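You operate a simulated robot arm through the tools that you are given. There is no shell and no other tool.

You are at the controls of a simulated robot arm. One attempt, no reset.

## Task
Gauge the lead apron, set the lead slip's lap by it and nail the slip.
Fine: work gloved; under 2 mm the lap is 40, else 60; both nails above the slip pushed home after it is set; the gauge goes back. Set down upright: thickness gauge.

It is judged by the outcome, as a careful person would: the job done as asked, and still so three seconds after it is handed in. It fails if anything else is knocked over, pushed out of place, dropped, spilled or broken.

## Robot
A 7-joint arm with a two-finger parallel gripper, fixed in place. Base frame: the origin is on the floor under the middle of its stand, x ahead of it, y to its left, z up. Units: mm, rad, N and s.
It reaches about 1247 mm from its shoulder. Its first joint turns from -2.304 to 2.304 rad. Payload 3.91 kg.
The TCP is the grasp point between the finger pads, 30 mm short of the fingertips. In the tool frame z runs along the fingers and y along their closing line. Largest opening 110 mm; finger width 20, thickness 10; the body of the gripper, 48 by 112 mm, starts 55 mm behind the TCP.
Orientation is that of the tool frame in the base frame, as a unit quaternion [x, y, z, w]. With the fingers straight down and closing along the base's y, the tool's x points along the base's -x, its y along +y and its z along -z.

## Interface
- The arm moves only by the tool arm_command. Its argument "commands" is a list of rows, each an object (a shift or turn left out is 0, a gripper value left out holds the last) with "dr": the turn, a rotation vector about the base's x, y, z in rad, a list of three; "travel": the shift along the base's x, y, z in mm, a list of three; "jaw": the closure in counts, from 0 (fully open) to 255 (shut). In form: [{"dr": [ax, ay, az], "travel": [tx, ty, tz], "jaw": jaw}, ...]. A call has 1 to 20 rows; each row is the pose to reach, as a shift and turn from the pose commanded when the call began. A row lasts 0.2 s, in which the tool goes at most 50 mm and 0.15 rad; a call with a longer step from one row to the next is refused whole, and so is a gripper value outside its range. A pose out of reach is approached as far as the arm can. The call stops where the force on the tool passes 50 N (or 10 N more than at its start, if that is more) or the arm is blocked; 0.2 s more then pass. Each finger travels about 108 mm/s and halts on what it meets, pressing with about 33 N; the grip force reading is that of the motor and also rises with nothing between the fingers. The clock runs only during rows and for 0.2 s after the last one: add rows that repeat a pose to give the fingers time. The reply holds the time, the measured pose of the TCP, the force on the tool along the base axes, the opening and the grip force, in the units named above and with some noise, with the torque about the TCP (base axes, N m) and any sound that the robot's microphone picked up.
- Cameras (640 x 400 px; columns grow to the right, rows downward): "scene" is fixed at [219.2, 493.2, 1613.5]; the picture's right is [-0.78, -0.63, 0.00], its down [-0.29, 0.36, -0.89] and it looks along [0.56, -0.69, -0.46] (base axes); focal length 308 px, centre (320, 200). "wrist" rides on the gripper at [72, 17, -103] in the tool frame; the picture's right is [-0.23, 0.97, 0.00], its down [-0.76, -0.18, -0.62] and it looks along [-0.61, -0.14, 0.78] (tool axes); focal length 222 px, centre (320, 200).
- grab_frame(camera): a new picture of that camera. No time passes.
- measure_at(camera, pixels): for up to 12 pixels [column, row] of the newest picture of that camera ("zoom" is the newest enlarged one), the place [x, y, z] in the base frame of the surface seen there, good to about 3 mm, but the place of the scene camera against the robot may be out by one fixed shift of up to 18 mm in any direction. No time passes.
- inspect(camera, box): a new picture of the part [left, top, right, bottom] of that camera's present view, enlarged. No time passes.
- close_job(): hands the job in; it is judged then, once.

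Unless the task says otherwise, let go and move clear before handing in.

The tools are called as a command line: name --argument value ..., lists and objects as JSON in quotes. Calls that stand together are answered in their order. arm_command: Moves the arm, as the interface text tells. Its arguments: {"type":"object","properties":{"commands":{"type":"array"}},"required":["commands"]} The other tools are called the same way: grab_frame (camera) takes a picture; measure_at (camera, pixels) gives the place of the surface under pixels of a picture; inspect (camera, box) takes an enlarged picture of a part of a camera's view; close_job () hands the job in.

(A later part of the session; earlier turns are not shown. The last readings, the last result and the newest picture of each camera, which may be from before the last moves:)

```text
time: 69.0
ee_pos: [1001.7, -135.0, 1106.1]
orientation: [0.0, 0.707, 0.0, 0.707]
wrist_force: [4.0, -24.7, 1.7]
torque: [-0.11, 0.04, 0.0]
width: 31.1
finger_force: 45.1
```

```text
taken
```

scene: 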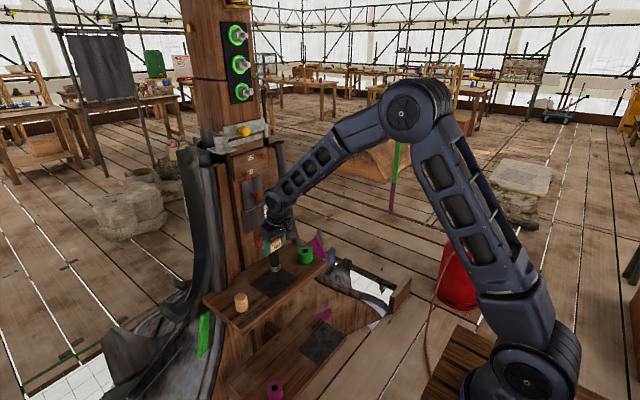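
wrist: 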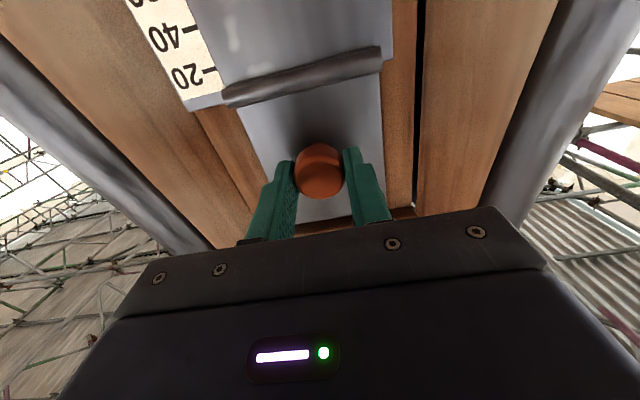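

The grip closed at 31 mm but the knob pushes the tool sideways with -24.7 N in y, so the hand is a little off centre. I'll shift the hand about 1.5 mm towards -y to relieve that.

arm_command --commands '[{"travel": [0, -0.7, 0]}, {"travel": [0, -1.4, 0]}, {"travel": [0, -1.4, 0]}, {"travel": [0, -1.4, 0]}]'

```text
time: 70.0
ee_pos: [1001.3, -134.5, 1106.7]
orientation: [-0.001, 0.708, 0.0, 0.707]
wrist_force: [4.2, -25.9, 5.1]
torque: [-0.08, -0.12, -0.03]
width: 31.4
finger_force: 45.4
```

The sideways force is unchanged at -25.9 N, so a bit more shift is needed. I'll move another 2 mm towards -y and watch it.

arm_command --commands '[{"travel": [0, -1, 0]}, {"travel": [0, -2, 0]}, {"travel": [0, -2, 0]}, {"travel": [0, -2, 0]}]'

inspect --camera "wrist" --box '[230, 120, 410, 240]'

```text
time: 71.0
ee_pos: [1001.9, -134.4, 1107.3]
orientation: [-0.001, 0.707, 0.0, 0.708]
wrist_force: [3.8, -5.9, 5.9]
torque: [0.03, -0.15, -0.69]
width: 31.3
finger_force: 45.0
```

```text
3.33 times, centred on (320, 180) of wrist
```

zoom: 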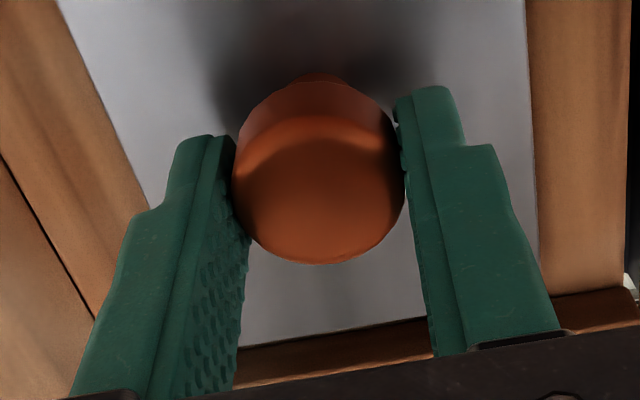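

Sideways force is down to -5.9 N and the knob sits squarely in the pads. I'll start drawing the slip down, 20 mm first, and check that it follows.

arm_command --commands '[{"travel": [0, 0, -3]}, {"travel": [0, 0, -7]}, {"travel": [0, 0, -11]}, {"travel": [0, 0, -15]}, {"travel": [0, 0, -18]}, {"travel": [0, 0, -20]}, {"travel": [0, 0, -20]}]'

inspect --camera "wrist" --box '[200, 0, 420, 240]'

inspect --camera "scene" --box '[220, 140, 320, 240]'

```text
time: 72.6
ee_pos: [1000.6, -134.6, 1085.5]
orientation: [0.0, 0.707, 0.001, 0.707]
wrist_force: [16.2, 6.7, 5.2]
torque: [0.06, -0.36, -0.44]
width: 31.3
finger_force: 44.6
```

```text
1.67 times, centred on (310, 120) of wrist
```

zoom: 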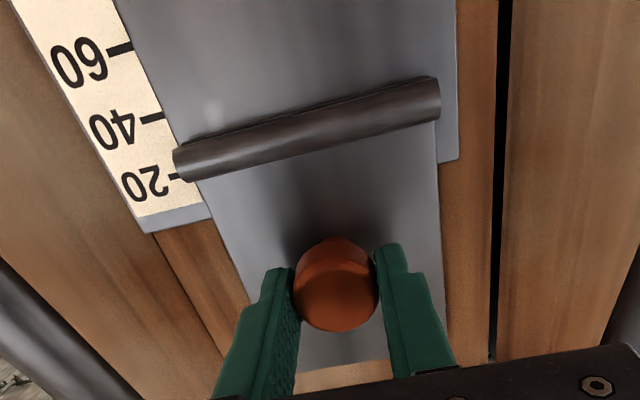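

```text
4.00 times, centred on (270, 190) of scene
```

zoom: 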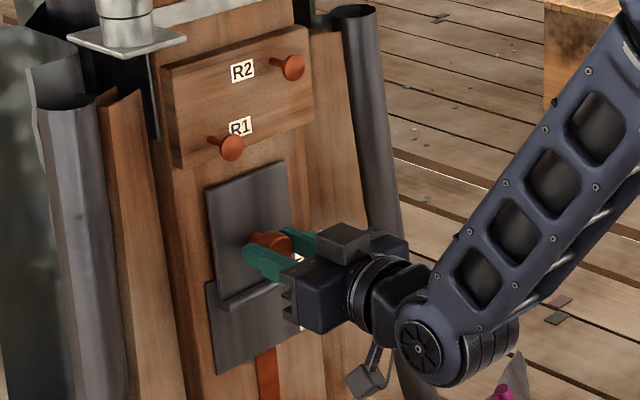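

The slip follows: its rolled edge has moved past the 20 tick (zoom 175,165), with a 16 N pull in x that I'll ease by letting the hand drift slightly forward. I'll draw it down about 22 mm more and then check the scale.

arm_command --commands '[{"travel": [0.4, 0, -4]}, {"travel": [0.6, 0, -8]}, {"travel": [0.8, 0, -12]}, {"travel": [0.8, 0, -16]}, {"travel": [0.8, 0, -19]}, {"travel": [0.8, 0, -22]}, {"travel": [0.8, 0, -22]}]'

inspect --camera "wrist" --box '[200, 0, 420, 240]'

inspect --camera "scene" --box '[235, 180, 295, 240]'

```text
time: 74.2
ee_pos: [1002.5, -135.1, 1063.7]
orientation: [-0.001, 0.707, 0.001, 0.707]
wrist_force: [-19.1, 12.0, 3.2]
torque: [0.06, -0.01, -0.18]
width: 31.2
finger_force: 45.0
```

```text
1.67 times, centred on (310, 120) of wrist
```

zoom: 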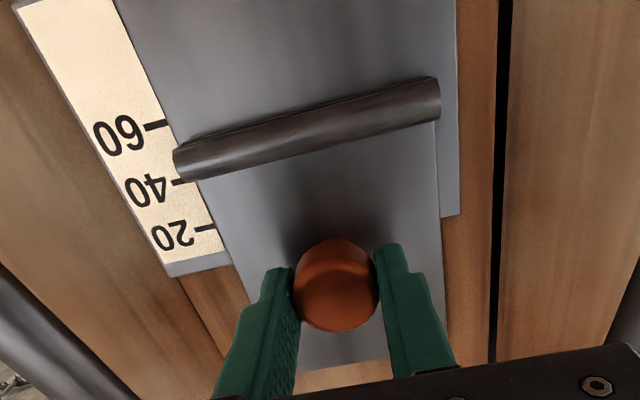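

```text
6.67 times, centred on (265, 210) of scene
```

zoom: 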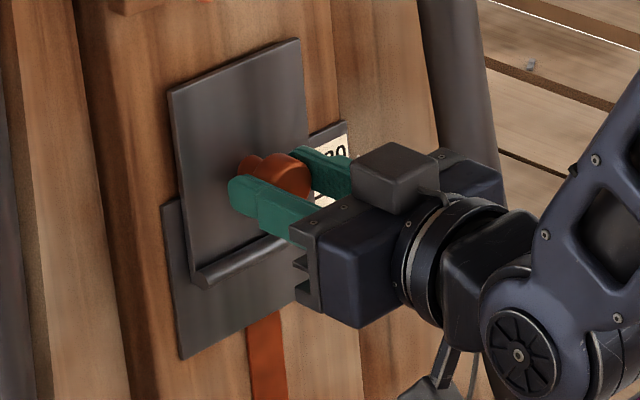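

The lap now reads about 51–53 by the rolled edge (zoom 178,151) between the 40 and 60 ticks. I'll draw it down another 7.5 mm and take back the slight forward push (-19 N).

arm_command --commands '[{"travel": [-0.5, 0, -2]}, {"travel": [-0.6, 0, -4]}, {"travel": [-0.6, 0, -6]}, {"travel": [-0.6, 0, -7.5]}, {"travel": [-0.6, 0, -7.5]}, {"travel": [-0.6, 0, -7.5]}]'

inspect --camera "wrist" --box '[220, 20, 340, 110]'

measure_at --camera "zoom" --pixels '[[320, 200]]'

```text
time: 75.6
ee_pos: [1002.6, -133.4, 1057.5]
orientation: [-0.001, 0.706, 0.0, 0.708]
wrist_force: [-3.5, 17.0, 5.7]
torque: [0.0, -0.88, -0.18]
width: 31.1
finger_force: 45.2
```

```text
4.44 times, centred on (280, 65) of wrist
```

zoom: 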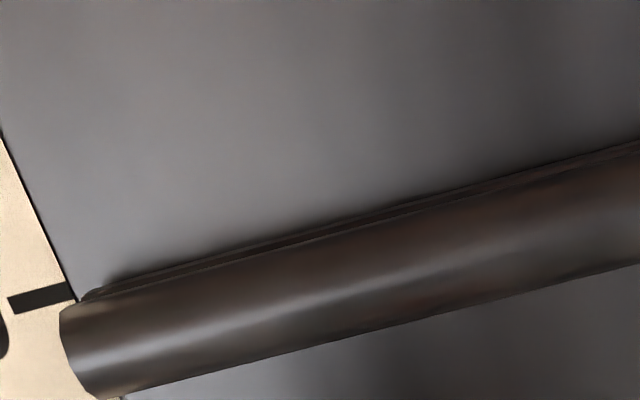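

```text
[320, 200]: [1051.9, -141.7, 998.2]
```

The close-up shows the plate's lower edge just under the roll meeting the 60 tick (zoom 75,292), and travel was 49.8 mm, so the lap is about 60. I'll take off the sideways load and open the fingers.

arm_command --commands '[{"travel": [0, 0.8, 0], "jaw": 255}, {"travel": [0, 0.8, 0], "jaw": 255}, {"travel": [0, 0.8, 0], "jaw": 170}, {"travel": [0, 0.8, 0], "jaw": 140}, {"travel": [0, 0.8, 0], "jaw": 90}, {"travel": [0, 0.8, 0], "jaw": 90}]'

inspect --camera "wrist" --box '[220, 20, 340, 110]'

grab_frame --camera "wrist"

```text
time: 77.0
ee_pos: [1001.4, -135.1, 1057.1]
orientation: [0.0, 0.707, 0.0, 0.707]
wrist_force: [-0.3, -1.2, 0.5]
torque: [0.02, 0.02, 0.02]
width: 71.2
finger_force: 0.0
```

```text
4.44 times, centred on (280, 65) of wrist
```

zoom: 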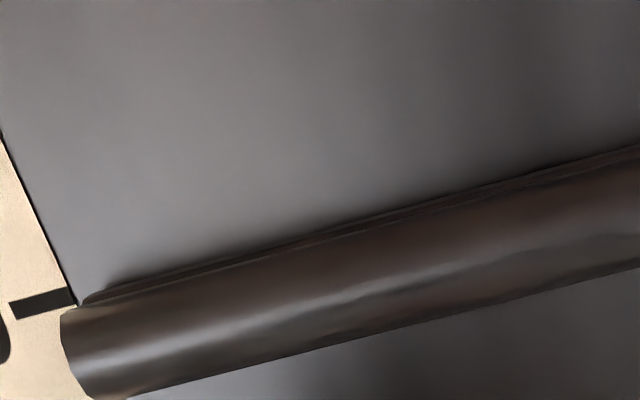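

```text
taken
```

wrist: 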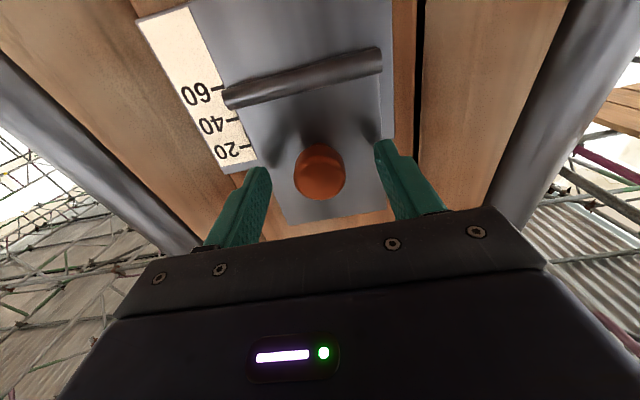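

The slip stayed put after release (tick and lower edge still meet at zoom 75,297). I'll back straight off the knob and take a level look at the scale.

arm_command --commands '[{"travel": [-25, 0, 0]}, {"travel": [-65, 0, 0]}, {"travel": [-85, -3, -10], "dr": [0, 0.134, 0]}, {"travel": [-105, -6, -20], "dr": [0, 0.268, 0]}, {"travel": [-125, -10, -35], "dr": [0, 0.402, 0]}, {"travel": [-140, -13, -50], "dr": [0, 0.537, 0]}, {"travel": [-151, -15, -60], "dr": [0, 0.671, 0]}, {"travel": [-151, -15, -60], "dr": [0, 0.671, 0]}]'

grab_frame --camera "wrist"

inspect --camera "wrist" --box '[270, 130, 400, 235]'

inspect --camera "scene" --box '[235, 180, 295, 240]'

```text
time: 78.8
ee_pos: [850.9, -150.5, 997.2]
orientation: [0.0, 0.901, 0.0, 0.434]
wrist_force: [-0.2, 0.8, 0.3]
torque: [-0.01, 0.01, -0.01]
width: 71.5
finger_force: 0.0
```

```text
taken
```

wrist: 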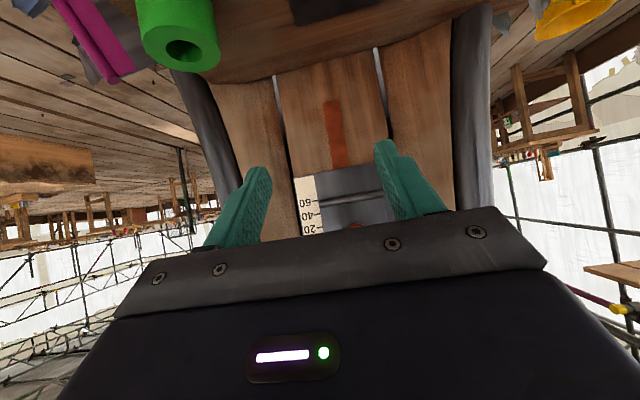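

```text
3.81 times, centred on (335, 182) of wrist
```

zoom: 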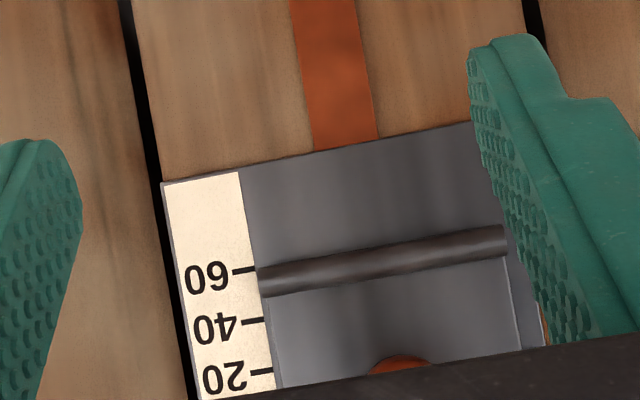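

```text
6.67 times, centred on (265, 210) of scene
```

zoom: 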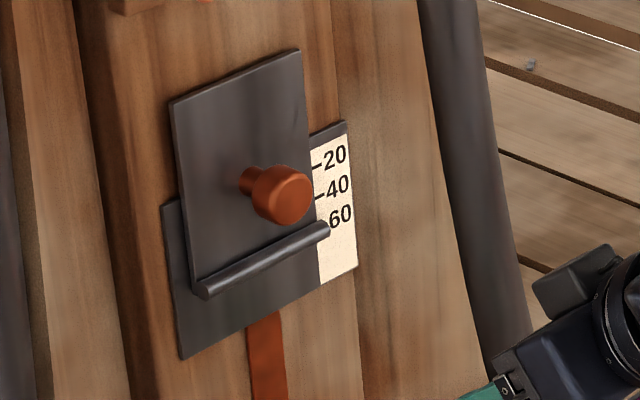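

Level on, the slip's lower edge (zoom 258,270) runs straight into the 60 tick (245,271), so the lap is set at 60. Now I'll rise to locate both nails.

arm_command --commands '[{"travel": [0, -5, 45]}, {"travel": [0, -10, 90]}, {"travel": [0, -15, 135]}, {"travel": [0, -20, 180]}, {"travel": [0, -25, 225]}, {"travel": [0, -25, 240]}, {"travel": [0, -25, 240]}]'

grab_frame --camera "wrist"

inspect --camera "wrist" --box '[260, 110, 400, 235]'

```text
time: 80.4
ee_pos: [851.3, -174.7, 1237.0]
orientation: [0.001, 0.9, -0.001, 0.435]
wrist_force: [-0.5, 0.1, 0.4]
torque: [0.02, -0.02, 0.04]
width: 71.0
finger_force: 0.1
```

```text
taken
```

wrist: 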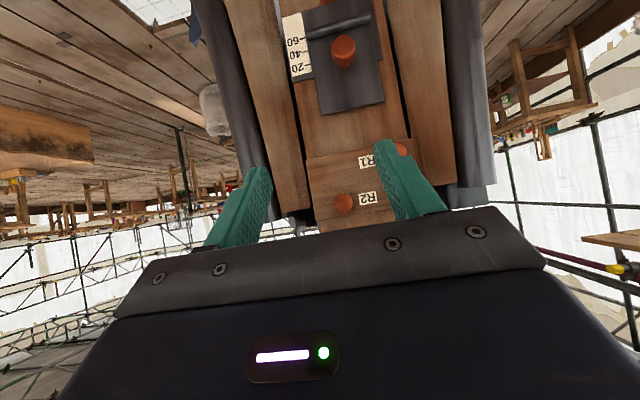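

```text
3.20 times, centred on (330, 172) of wrist
```

zoom: 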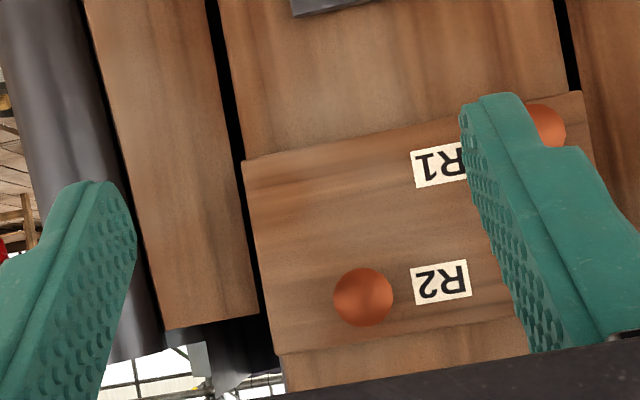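

R2 shows at zoom (363,297) and R1 is partly behind a finger at (545,125). I'll measure both, then shift to the left to see R1 clear.

measure_at --camera "zoom" --pixels '[[363, 297], [340, 297], [387, 297], [363, 272], [363, 322], [440, 282], [545, 115], [555, 130], [400, 220], [300, 300]]'

arm_command --commands '[{"travel": [0, 35, -10]}, {"travel": [0, 65, -15]}, {"travel": [0, 65, -15]}]'

grab_frame --camera "wrist"

inspect --camera "wrist" --box '[230, 110, 400, 240]'

```text
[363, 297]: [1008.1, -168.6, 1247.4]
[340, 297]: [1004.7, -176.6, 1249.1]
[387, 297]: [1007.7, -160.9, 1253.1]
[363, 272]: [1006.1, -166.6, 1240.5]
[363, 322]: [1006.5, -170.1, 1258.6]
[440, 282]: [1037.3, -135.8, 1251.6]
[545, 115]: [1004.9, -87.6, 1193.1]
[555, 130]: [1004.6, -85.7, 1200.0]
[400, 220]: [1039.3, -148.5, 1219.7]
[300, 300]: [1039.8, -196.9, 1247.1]
```

```text
time: 81.2
ee_pos: [851.7, -108.8, 1220.4]
orientation: [-0.001, 0.901, 0.001, 0.434]
wrist_force: [-0.3, 1.2, 0.4]
torque: [-0.05, 0.02, -0.05]
width: 71.2
finger_force: 0.1
```

```text
taken
```

wrist: 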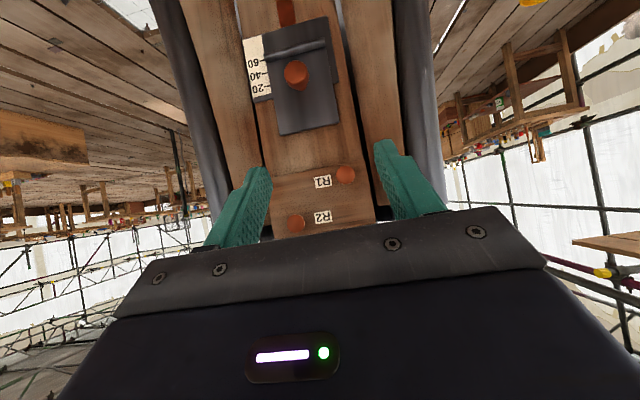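

```text
3.08 times, centred on (315, 175) of wrist
```

zoom: 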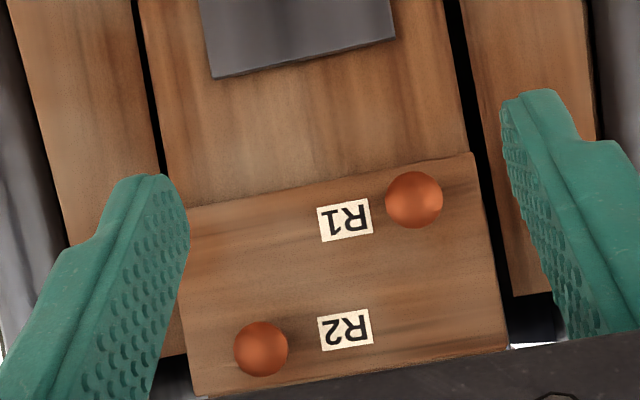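

Both nails are fully visible now: R1 at zoom (414,200), R2 at (261,349). I'll measure their heads again from this view.

measure_at --camera "zoom" --pixels '[[414, 200], [392, 200], [436, 198], [414, 177], [414, 222], [261, 349], [240, 349], [282, 348], [261, 327], [261, 371], [345, 220], [345, 275]]'

inspect --camera "scene" --box '[220, 110, 380, 220]'

```text
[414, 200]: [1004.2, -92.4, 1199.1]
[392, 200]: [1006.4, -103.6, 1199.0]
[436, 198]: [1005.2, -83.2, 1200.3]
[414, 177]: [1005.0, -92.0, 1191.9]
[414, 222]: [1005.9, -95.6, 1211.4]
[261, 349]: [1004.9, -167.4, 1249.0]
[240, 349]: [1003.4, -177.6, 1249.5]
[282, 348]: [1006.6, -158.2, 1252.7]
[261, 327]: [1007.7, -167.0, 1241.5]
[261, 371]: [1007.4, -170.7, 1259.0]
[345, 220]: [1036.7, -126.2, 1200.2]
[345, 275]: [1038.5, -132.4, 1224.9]
```

```text
3.64 times, centred on (300, 165) of scene
```

zoom: 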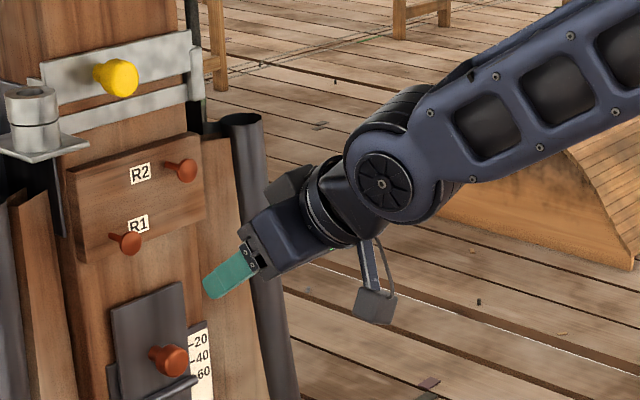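

R1's head centres at about (1005,-94,1200) and R2's at (1005,-168,1250), both standing some 30 mm off the plank face at x≈1037. Before approaching I'll check how far the silver bracket and yellow knob stick out nearby.

grab_frame --camera "scene"

measure_at --camera "scene" --pixels '[[222, 147], [228, 149], [222, 138], [243, 131], [250, 133], [245, 142], [235, 150]]'

arm_command --commands '[{"travel": [15, 3, -4], "dr": [0, -0.134, 0], "jaw": 255}, {"travel": [30, 6, -8], "dr": [0, -0.268, 0]}, {"travel": [45, 9, -12], "dr": [0, -0.402, 0]}, {"travel": [60, 12, -16], "dr": [0, -0.537, 0]}, {"travel": [75, 15, -20], "dr": [0, -0.671, 0]}, {"travel": [78, 15, -20], "dr": [0, -0.671, 0]}, {"travel": [78, 15, -20], "dr": [0, -0.671, 0]}]'

grab_frame --camera "wrist"

inspect --camera "scene" --box '[200, 110, 360, 220]'

```text
taken
```

scene: 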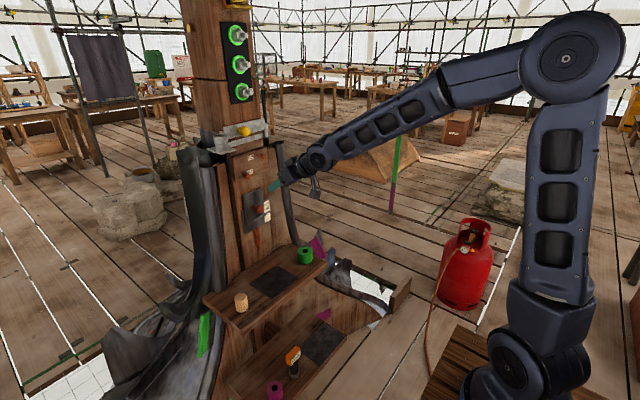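

```text
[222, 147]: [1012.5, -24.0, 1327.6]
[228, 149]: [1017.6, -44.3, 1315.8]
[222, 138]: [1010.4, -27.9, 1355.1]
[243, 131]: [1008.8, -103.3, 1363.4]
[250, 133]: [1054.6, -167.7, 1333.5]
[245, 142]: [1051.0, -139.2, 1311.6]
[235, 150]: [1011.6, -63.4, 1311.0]
```

```text
time: 82.8
ee_pos: [929.2, -94.4, 1201.3]
orientation: [0.0, 0.707, 0.0, 0.708]
wrist_force: [0.1, 0.4, 0.4]
torque: [0.01, 0.03, -0.01]
width: 0.1
finger_force: 33.4
```

```text
taken
```

wrist: 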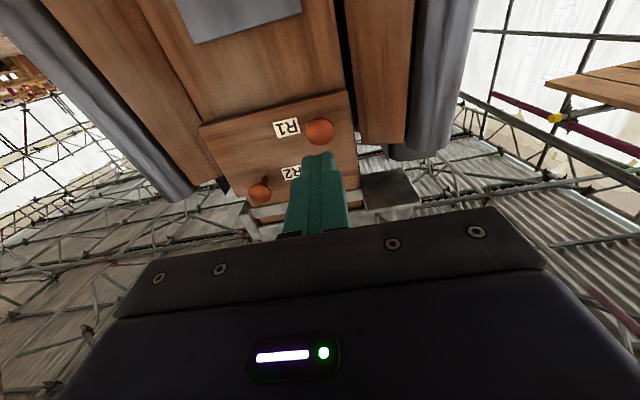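

```text
3.64 times, centred on (280, 165) of scene
```

zoom: 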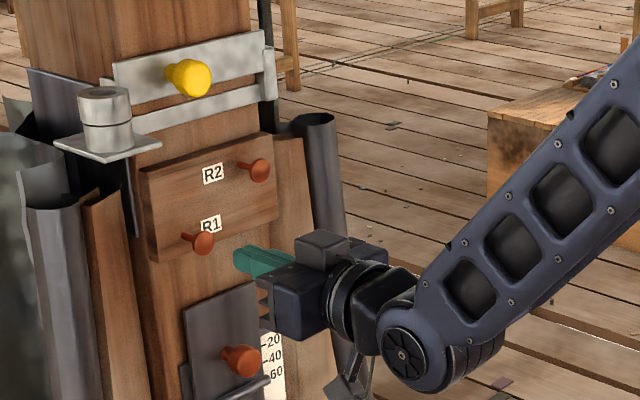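

The bracket and yellow knob sit above z≈1311 and no farther out than x≈1008, so the hand passes below them. The closed fingertips are lined up behind R1 (wrist 320,131); I'll confirm its centre and approach to just short of it.

measure_at --camera "wrist" --pixels '[[320, 131], [308, 132], [332, 130], [320, 121], [320, 142], [318, 160], [260, 193], [285, 128]]'

arm_command --commands '[{"travel": [15, 0, -1]}, {"travel": [30, 0, -1]}, {"travel": [38, 0, -1]}, {"travel": [38, 0, -1]}]'

grab_frame --camera "wrist"

inspect --camera "scene" --box '[220, 130, 320, 210]'

```text
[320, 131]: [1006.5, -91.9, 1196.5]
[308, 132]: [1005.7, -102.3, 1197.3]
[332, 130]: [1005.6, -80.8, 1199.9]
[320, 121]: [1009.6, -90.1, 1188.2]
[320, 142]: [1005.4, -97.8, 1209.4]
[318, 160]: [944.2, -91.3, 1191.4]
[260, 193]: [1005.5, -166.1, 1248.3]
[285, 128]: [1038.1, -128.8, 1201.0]
```

```text
time: 83.8
ee_pos: [966.5, -94.4, 1200.0]
orientation: [0.0, 0.707, 0.0, 0.707]
wrist_force: [-0.5, 0.5, -0.1]
torque: [-0.02, 0.01, -0.01]
width: 0.1
finger_force: 33.4
```

```text
taken
```

wrist: 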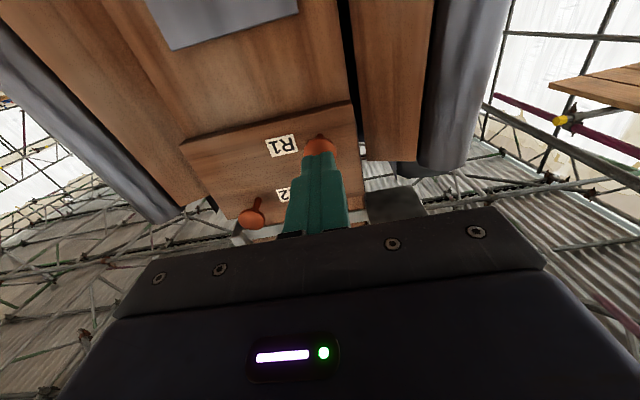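

```text
5.00 times, centred on (270, 170) of scene
```

zoom: 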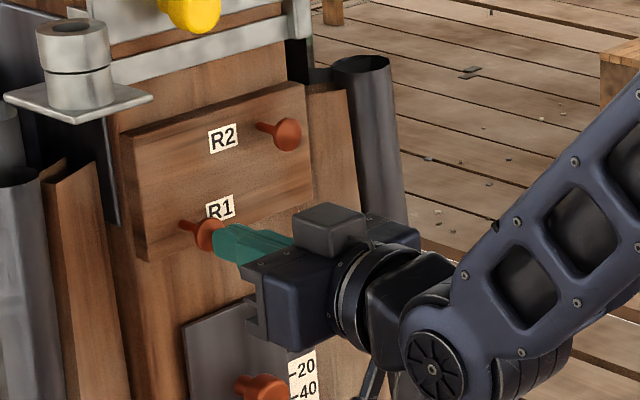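

Alignment is good (scene zoom 215,240) with the tip about 9 mm from the head. I'll push R1 in along x in small steps.

arm_command --commands '[{"travel": [4, 1, 0]}, {"travel": [7, 1, 0]}, {"travel": [10, 1, 0]}, {"travel": [12, 1, 0]}, {"travel": [14, 1, 0]}, {"travel": [16, 1, 0]}, {"travel": [18, 1, 0]}, {"travel": [20, 1, 0]}, {"travel": [20, 1, 0]}]'

inspect --camera "wrist" --box '[230, 90, 390, 230]'

inspect --camera "scene" --box '[220, 130, 320, 210]'

```text
time: 85.8
ee_pos: [985.6, -93.1, 1200.3]
orientation: [0.0, 0.707, 0.0, 0.707]
wrist_force: [-3.3, 0.8, -1.5]
torque: [-0.02, 0.05, 0.02]
width: 0.0
finger_force: 32.9
```

```text
2.86 times, centred on (310, 160) of wrist
```

zoom: 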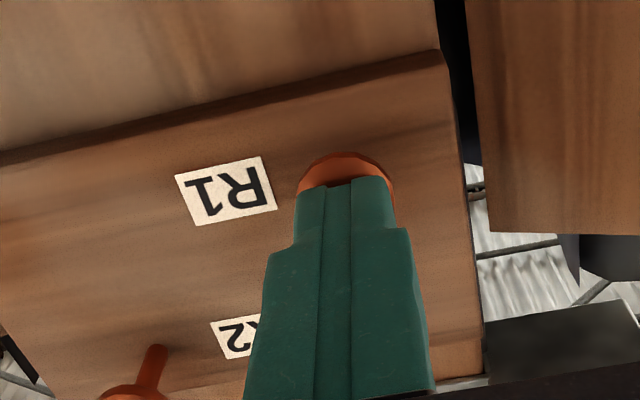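

```text
5.00 times, centred on (270, 170) of scene
```

zoom: 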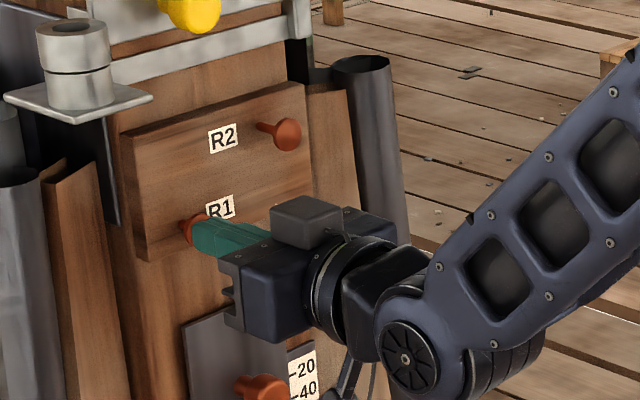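

R1 is sliding in with only about 3 N, tip now at x≈1016. I'll keep pushing until it bottoms out.

arm_command --commands '[{"travel": [2, 0, 0]}, {"travel": [4, 0, 0]}, {"travel": [6, 0, 0]}, {"travel": [8, 0, 0]}, {"travel": [10, 0, 0]}, {"travel": [12, 0, 0]}, {"travel": [13, 0, 0]}, {"travel": [14, 0, 0]}, {"travel": [14, 0, 0]}]'

inspect --camera "wrist" --box '[230, 90, 390, 230]'

```text
time: 87.8
ee_pos: [1000.5, -94.4, 1200.7]
orientation: [0.0, 0.706, 0.0, 0.708]
wrist_force: [-22.3, -0.7, -3.2]
torque: [0.05, 0.07, -0.08]
width: 0.1
finger_force: 32.9
```

```text
2.86 times, centred on (310, 160) of wrist
```

zoom: 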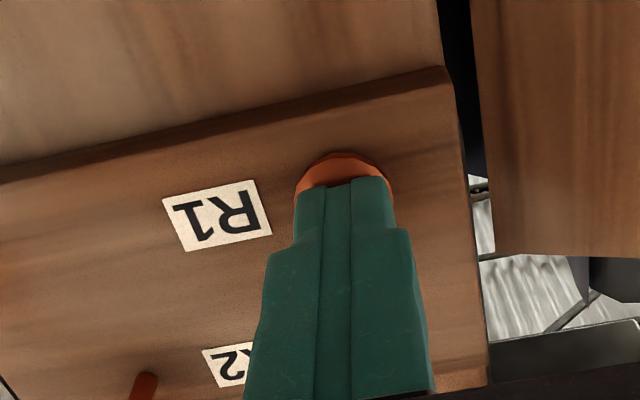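

The force has risen to -22 N with the tip at about x≈1030, so R1 is at or near its stop. I'll press 1 mm more to be sure it's seated.

arm_command --commands '[{"travel": [0.5, 0, 0]}, {"travel": [1, 0, 0]}, {"travel": [1, 0, 0]}, {"travel": [1, 0, 0]}]'

```text
time: 88.8
ee_pos: [1000.9, -93.3, 1200.8]
orientation: [0.0, 0.707, 0.0, 0.707]
wrist_force: [-31.9, 2.1, -7.4]
torque: [-0.01, 0.25, 0.06]
width: 0.0
finger_force: 32.6
```

The tip did not advance while force went to -32 N, so R1 has bottomed. I'll back off and look at it.

arm_command --commands '[{"travel": [-5, 0, 0]}, {"travel": [-30, 0, 0]}, {"travel": [-65, 0, 0]}, {"travel": [-72, -5, 0]}, {"travel": [-72, -5, 0]}]'

grab_frame --camera "wrist"

inspect --camera "wrist" --box '[220, 70, 400, 220]'

inspect --camera "scene" --box '[220, 130, 320, 210]'

```text
time: 90.0
ee_pos: [929.4, -98.9, 1202.0]
orientation: [0.0, 0.707, 0.0, 0.707]
wrist_force: [0.1, -0.2, 0.0]
torque: [0.02, 0.0, 0.0]
width: 0.3
finger_force: 32.8
```

```text
taken
```

wrist: 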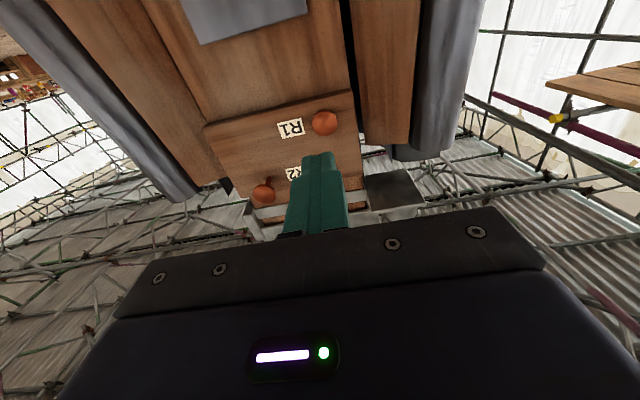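

```text
2.67 times, centred on (310, 145) of wrist
```

zoom: 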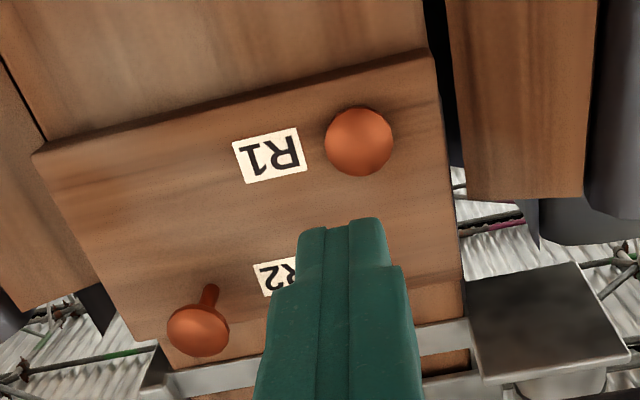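

```text
5.00 times, centred on (270, 170) of scene
```

zoom: 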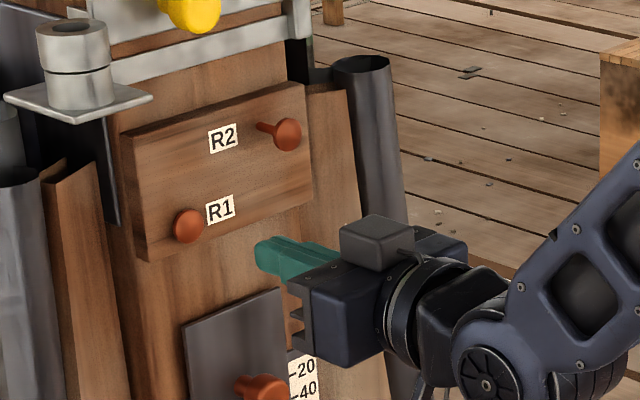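

R1's shank is gone and its head sits flat on the plank (scene zoom 190,225). Next I'll line up with R2 at about y=-168, z=1250.

arm_command --commands '[{"travel": [0, -25, 16]}, {"travel": [0, -50, 32]}, {"travel": [0, -69, 48]}, {"travel": [0, -69, 48]}]'

grab_frame --camera "wrist"

inspect --camera "wrist" --box '[230, 80, 400, 220]'

inspect --camera "scene" --box '[220, 110, 340, 210]'

```text
time: 91.0
ee_pos: [928.6, -168.5, 1248.0]
orientation: [-0.001, 0.707, 0.0, 0.707]
wrist_force: [1.3, 0.1, 0.3]
torque: [0.04, -0.02, -0.01]
width: 0.1
finger_force: 33.1
```

```text
taken
```

wrist: 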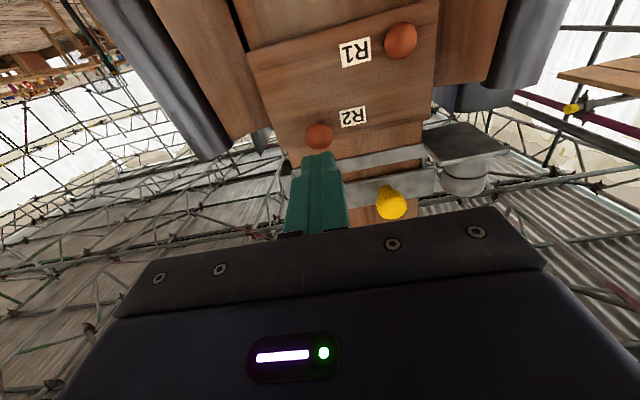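

```text
2.86 times, centred on (315, 150) of wrist
```

zoom: 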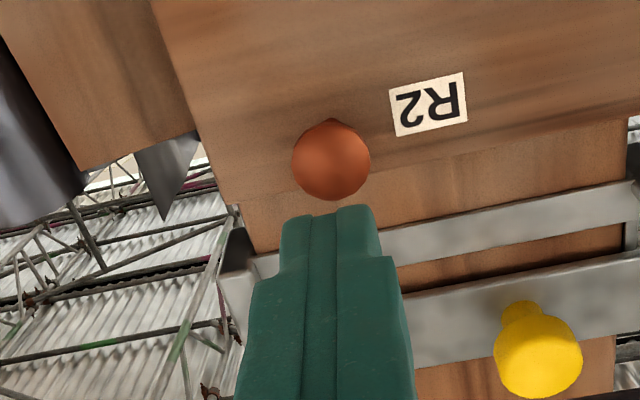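

```text
4.00 times, centred on (280, 160) of scene
```

zoom: 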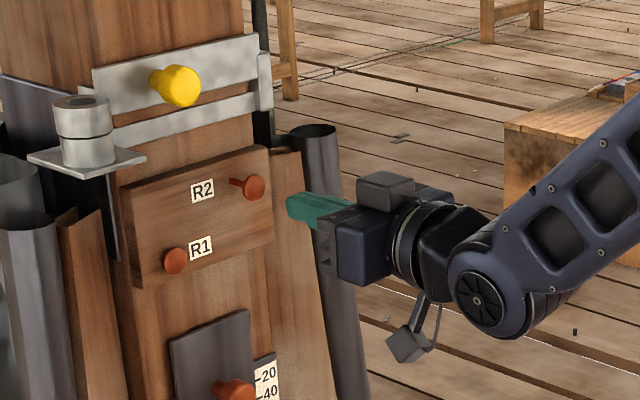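

R2 is just above the fingertips at wrist (320,136). I'll measure its centre and move up to just short of it.

measure_at --camera "zoom" --pixels '[[331, 162], [298, 163], [364, 160], [331, 130], [331, 193], [428, 104]]'

arm_command --commands '[{"travel": [15, 0, 1]}, {"travel": [30, 0, 1]}, {"travel": [38, 0, 1]}, {"travel": [38, 0, 1]}]'

inspect --camera "wrist" --box '[230, 80, 400, 220]'

inspect --camera "scene" --box '[220, 110, 340, 210]'

```text
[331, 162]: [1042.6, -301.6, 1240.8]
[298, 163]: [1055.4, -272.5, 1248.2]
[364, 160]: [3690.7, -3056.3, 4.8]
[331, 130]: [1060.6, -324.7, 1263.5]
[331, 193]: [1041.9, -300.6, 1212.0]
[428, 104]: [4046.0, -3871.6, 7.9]
```

```text
time: 92.0
ee_pos: [968.1, -168.9, 1249.8]
orientation: [-0.001, 0.707, 0.0, 0.707]
wrist_force: [0.0, -0.5, -0.7]
torque: [0.01, -0.02, 0.0]
width: 0.1
finger_force: 33.2
```

```text
2.86 times, centred on (315, 150) of wrist
```

zoom: 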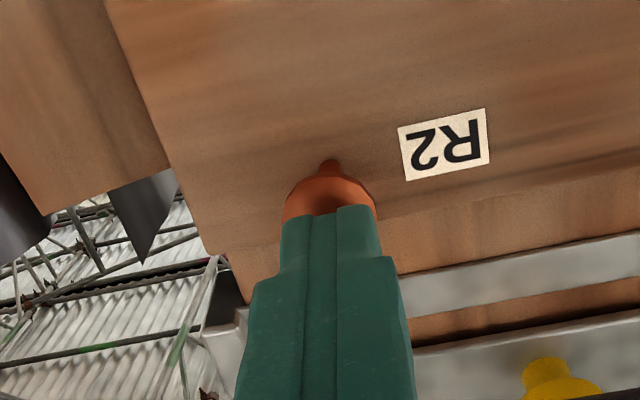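

```text
4.00 times, centred on (280, 160) of scene
```

zoom: 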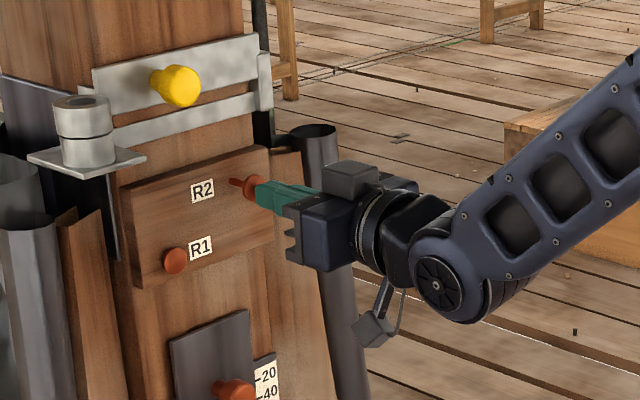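

The measured points went to the scene zoom by mistake, but the wrist view shows R2's head centred behind the fingertips (zoom 330,190), matching the earlier (1005,-168,1250). I'll push R2 in.

arm_command --commands '[{"travel": [4, 1, 0]}, {"travel": [8, 1, 0]}, {"travel": [12, 1, 0]}, {"travel": [15, 1, 0]}, {"travel": [18, 1, 0]}, {"travel": [21, 1, 0]}, {"travel": [24, 1, 0]}, {"travel": [26, 1, 0]}, {"travel": [28, 1, 0]}, {"travel": [30, 1, 0]}, {"travel": [31, 1, 0]}, {"travel": [31, 1, 0]}]'

inspect --camera "wrist" --box '[230, 80, 400, 220]'

inspect --camera "scene" --box '[220, 110, 340, 210]'

```text
time: 94.6
ee_pos: [998.3, -167.9, 1249.4]
orientation: [0.0, 0.707, 0.0, 0.707]
wrist_force: [-9.4, -1.4, -2.4]
torque: [-0.05, 0.06, 0.0]
width: 0.0
finger_force: 32.3
```

```text
2.86 times, centred on (315, 150) of wrist
```

zoom: 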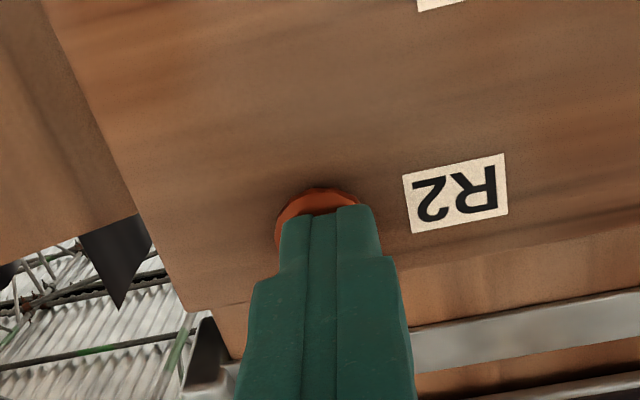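

```text
4.00 times, centred on (280, 160) of scene
```

zoom: 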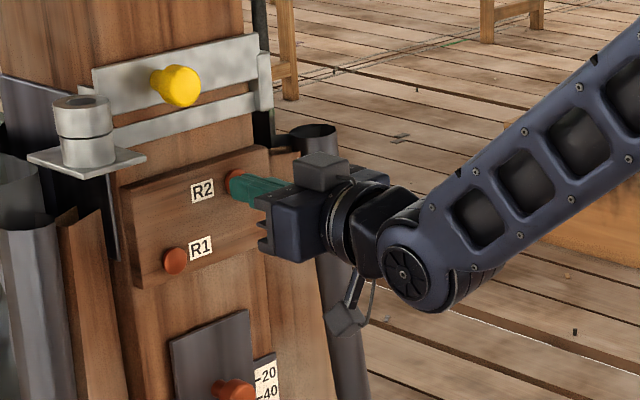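

R2 is nearly in with the force at -9.4 N, tip at x≈1028. I'll press on a couple of millimetres until it stops hard.

arm_command --commands '[{"travel": [0.7, 0, 0]}, {"travel": [1.4, 0, 0]}, {"travel": [2, 0, 0]}, {"travel": [2.5, 0, 0]}, {"travel": [2.5, 0, 0]}]'

```text
time: 95.8
ee_pos: [999.9, -167.0, 1250.6]
orientation: [0.0, 0.707, 0.0, 0.707]
wrist_force: [-29.6, -2.6, -8.0]
torque: [-0.03, 0.25, -0.07]
width: 0.2
finger_force: 33.1
```

The force is up to -29.6 N at x=999.9, about where R1 stopped (1000.9). One last small press will confirm the stop, then I'll back off.

arm_command --commands '[{"travel": [0.5, 0, 0]}, {"travel": [0.8, 0, 0]}, {"travel": [0.8, 0, 0]}]'

arm_command --commands '[{"travel": [-6, 0, 0]}, {"travel": [-30, 0, 0]}, {"travel": [-70, 0, 0]}, {"travel": [-100, 0, -5], "dr": [0, 0.12, 0]}, {"travel": [-120, 10, -10], "dr": [0, 0.26, 0]}, {"travel": [-135, 20, -20], "dr": [0, 0.4, 0]}, {"travel": [-145, 30, -30], "dr": [0, 0.54, 0]}, {"travel": [-150, 40, -35], "dr": [0, 0.671, 0], "jaw": 100}, {"travel": [-150, 40, -35], "dr": [0, 0.671, 0], "jaw": 0}, {"travel": [-150, 40, -35], "dr": [0, 0.671, 0], "jaw": 0}, {"travel": [-150, 40, -35], "dr": [0, 0.671, 0], "jaw": 0}]'

grab_frame --camera "wrist"

inspect --camera "wrist" --box '[230, 20, 420, 235]'

inspect --camera "scene" --box '[220, 130, 300, 230]'

```text
time: 96.6
ee_pos: [1001.3, -166.5, 1249.2]
orientation: [0.0, 0.707, 0.001, 0.707]
wrist_force: [-34.7, -1.1, -11.5]
torque: [0.02, 0.31, -0.03]
width: 0.0
finger_force: 32.8
```

```text
time: 99.0
ee_pos: [849.7, -126.2, 1214.6]
orientation: [0.0, 0.901, 0.0, 0.435]
wrist_force: [0.7, 0.0, 0.4]
torque: [0.0, -0.02, 0.0]
width: 109.8
finger_force: 0.1
```

```text
taken
```

wrist: 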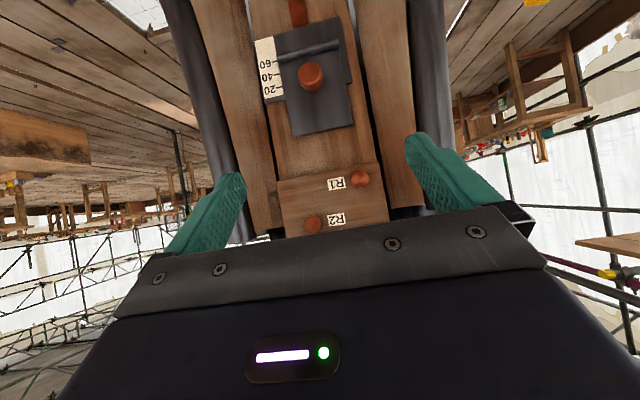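

```text
1.86 times, centred on (325, 128) of wrist
```

zoom: 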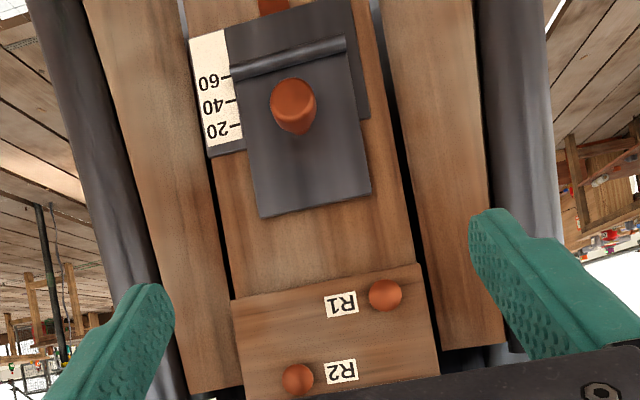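

```text
4.00 times, centred on (260, 180) of scene
```

zoom: 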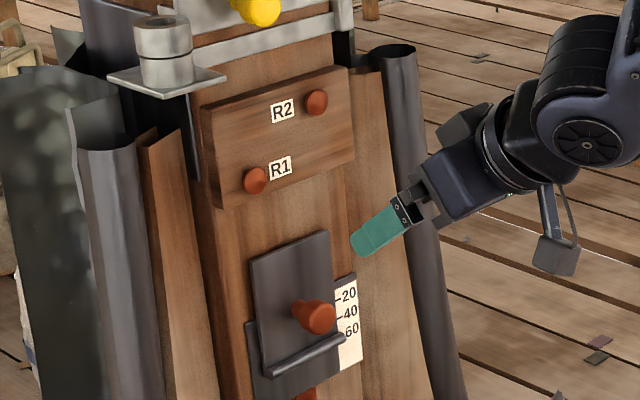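

Both heads now sit against the plank with no shank showing (scene zoom 255,180 and 316,102). I'll compare their measured depths, then go for a last level check of the lap.

measure_at --camera "wrist" --pixels '[[360, 178], [313, 224], [336, 184], [337, 219], [330, 200]]'

arm_command --commands '[{"travel": [0, -5, -45]}, {"travel": [0, -10, -90]}, {"travel": [0, -15, -135]}, {"travel": [0, -20, -180]}, {"travel": [0, -24, -217]}, {"travel": [0, -24, -217]}]'

inspect --camera "wrist" --box '[270, 130, 400, 235]'

grab_frame --camera "scene"

```text
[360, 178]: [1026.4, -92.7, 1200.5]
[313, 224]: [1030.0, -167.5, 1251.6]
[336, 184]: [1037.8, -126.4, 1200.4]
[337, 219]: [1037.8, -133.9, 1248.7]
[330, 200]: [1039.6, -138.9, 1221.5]
```

```text
time: 100.4
ee_pos: [852.3, -151.0, 996.9]
orientation: [0.0, 0.9, -0.001, 0.436]
wrist_force: [-0.6, -0.7, 0.8]
torque: [0.0, 0.03, 0.01]
width: 110.2
finger_force: 0.0
```

```text
3.81 times, centred on (335, 182) of wrist
```

zoom: 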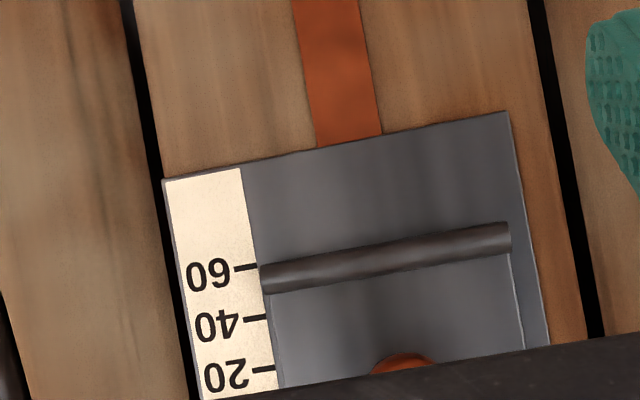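

```text
taken
```

scene: 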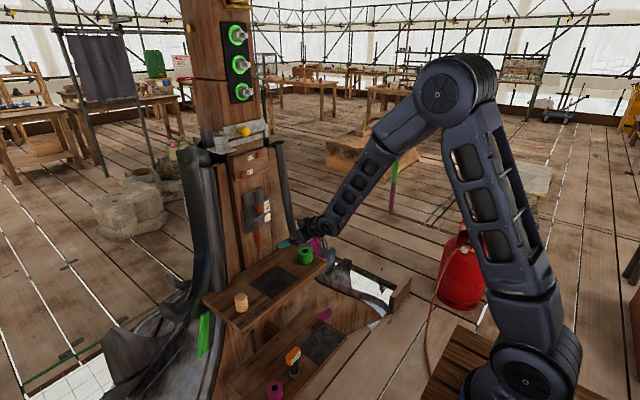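

The lower edge still meets the 60 tick (zoom 258,267) and nothing else has moved. R1's head measured 1026 against R2's 1030, so I'll double-check R1 didn't creep back.

measure_at --camera "scene" --pixels '[[243.5, 175], [244, 173.5], [242.5, 175.5], [259, 155.5], [260, 155], [258, 156], [250, 172], [255, 165]]'

inspect --camera "scene" --box '[230, 140, 280, 190]'

inspect --camera "scene" --box '[190, 230, 420, 400]'

```text
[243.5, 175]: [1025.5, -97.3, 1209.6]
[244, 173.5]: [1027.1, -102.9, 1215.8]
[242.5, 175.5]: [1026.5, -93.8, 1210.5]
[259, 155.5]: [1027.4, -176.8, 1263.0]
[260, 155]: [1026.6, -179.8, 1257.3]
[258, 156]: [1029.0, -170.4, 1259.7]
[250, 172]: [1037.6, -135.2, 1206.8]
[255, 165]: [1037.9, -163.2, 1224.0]
```

```text
8.00 times, centred on (255, 165) of scene
```

zoom: 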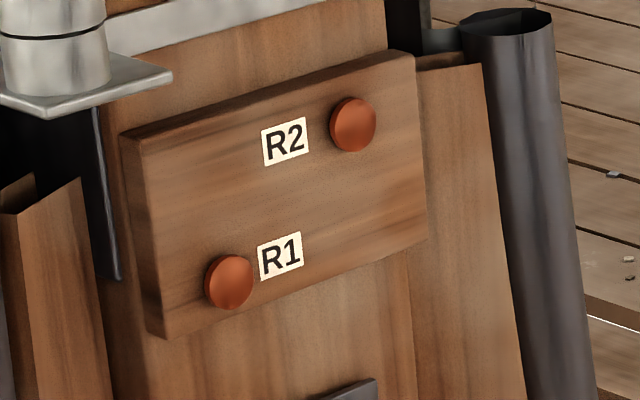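

```text
2.35 times, centred on (305, 315) of scene
```

zoom: 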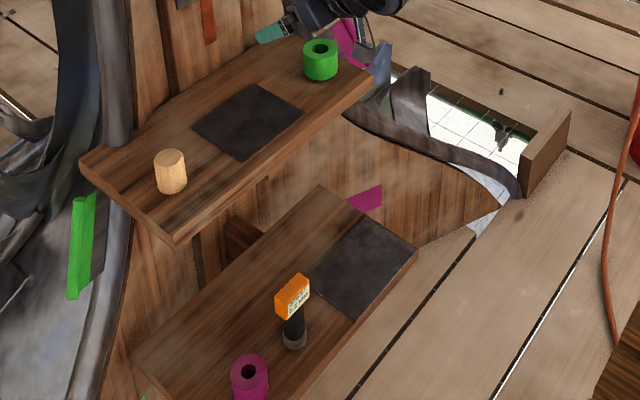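

R1 and R2 measure the same depth within noise (about 1026 and 1028, plank 1037.7), no shank shows, and the gauge stands upright in its place. R2's last press rose only gently in force, so I'll go back and press both once more to be certain they are fully home.

arm_command --commands '[{"travel": [0, 10, 45], "jaw": 100}, {"travel": [0, 20, 90], "jaw": 200}, {"travel": [0, 30, 135], "jaw": 255}, {"travel": [0, 40, 180]}, {"travel": [0, 50, 202], "dr": [0, -0.134, 0]}, {"travel": [20, 56, 202], "dr": [0, -0.268, 0]}, {"travel": [40, 57, 203], "dr": [0, -0.402, 0]}, {"travel": [60, 57, 203], "dr": [0, -0.537, 0]}, {"travel": [78, 57, 203], "dr": [0, -0.671, 0]}, {"travel": [100, 57, 203], "dr": [0, -0.671, 0]}, {"travel": [125, 57, 203], "dr": [0, -0.671, 0]}, {"travel": [135, 57, 203], "dr": [0, -0.671, 0]}, {"travel": [135, 57, 203], "dr": [0, -0.671, 0]}]'

grab_frame --camera "wrist"

```text
time: 103.2
ee_pos: [988.0, -93.7, 1200.6]
orientation: [0.001, 0.707, -0.001, 0.707]
wrist_force: [-0.8, -0.3, -0.3]
torque: [-0.02, -0.03, 0.01]
width: 0.0
finger_force: 33.0
```

```text
taken
```

wrist: 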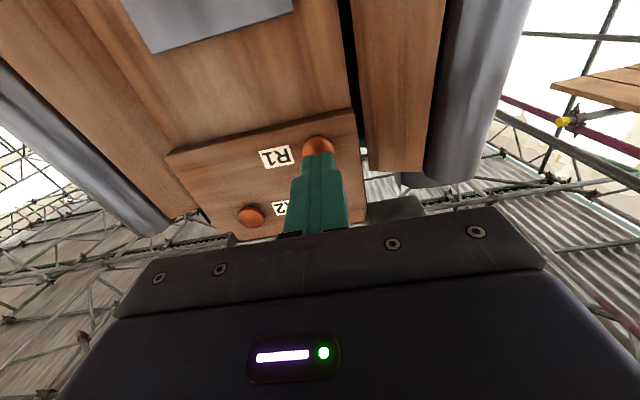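

The tips are centred on R1 (wrist 318,147) about 10 mm away. I'll press it gradually up toward 45 N.

arm_command --commands '[{"travel": [5, 0, 0]}, {"travel": [9, 0, 0]}, {"travel": [11, 0, 0]}, {"travel": [12, 0, 0]}, {"travel": [13, 0, 0]}, {"travel": [14, 0, 0]}, {"travel": [14, 0, 0]}]'

```text
time: 104.8
ee_pos: [999.9, -93.9, 1200.9]
orientation: [-0.001, 0.707, 0.001, 0.707]
wrist_force: [-25.7, 0.1, -5.4]
torque: [0.09, 0.1, 0.04]
width: 0.1
finger_force: 33.1
```

arm_command --commands '[{"travel": [0.5, 0, 0]}, {"travel": [1, 0, 0]}, {"travel": [1.5, 0, 0]}, {"travel": [1.5, 0, 0]}, {"travel": [1.5, 0, 0]}]'

```text
time: 106.0
ee_pos: [1000.2, -92.8, 1200.8]
orientation: [0.0, 0.707, 0.0, 0.707]
wrist_force: [-40.3, 0.2, -12.8]
torque: [-0.03, 0.41, 0.03]
width: 0.0
finger_force: 32.9
```

R1 holds at x≈1000.2 under 40 N, so it is home. Now I'll back off, shift to R2 and do the same.

arm_command --commands '[{"travel": [-5, 0, 0]}, {"travel": [-25, 0, 0]}, {"travel": [-25, -30, 18]}, {"travel": [-25, -60, 40]}, {"travel": [-25, -74, 50]}, {"travel": [-15, -74, 50]}, {"travel": [-8, -74, 50]}, {"travel": [-3, -74, 50]}, {"travel": [-1, -74, 50]}, {"travel": [0, -74, 50]}, {"travel": [0, -74, 50]}]'

inspect --camera "wrist" --box '[230, 80, 400, 220]'

```text
time: 108.4
ee_pos: [1000.9, -167.0, 1251.9]
orientation: [0.0, 0.707, 0.0, 0.707]
wrist_force: [-36.3, 2.2, -5.0]
torque: [0.0, 0.18, 0.11]
width: 0.1
finger_force: 33.2
```

```text
2.86 times, centred on (315, 150) of wrist
```

zoom: 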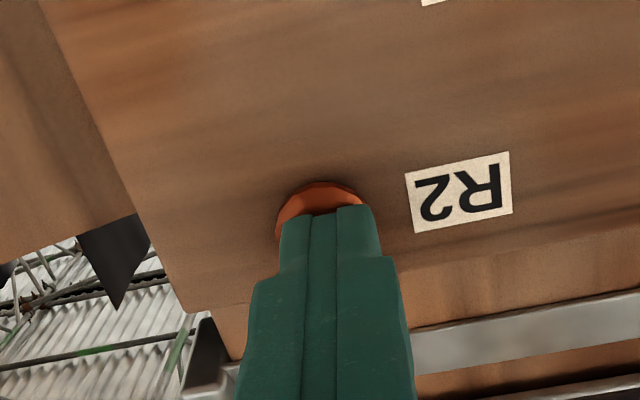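

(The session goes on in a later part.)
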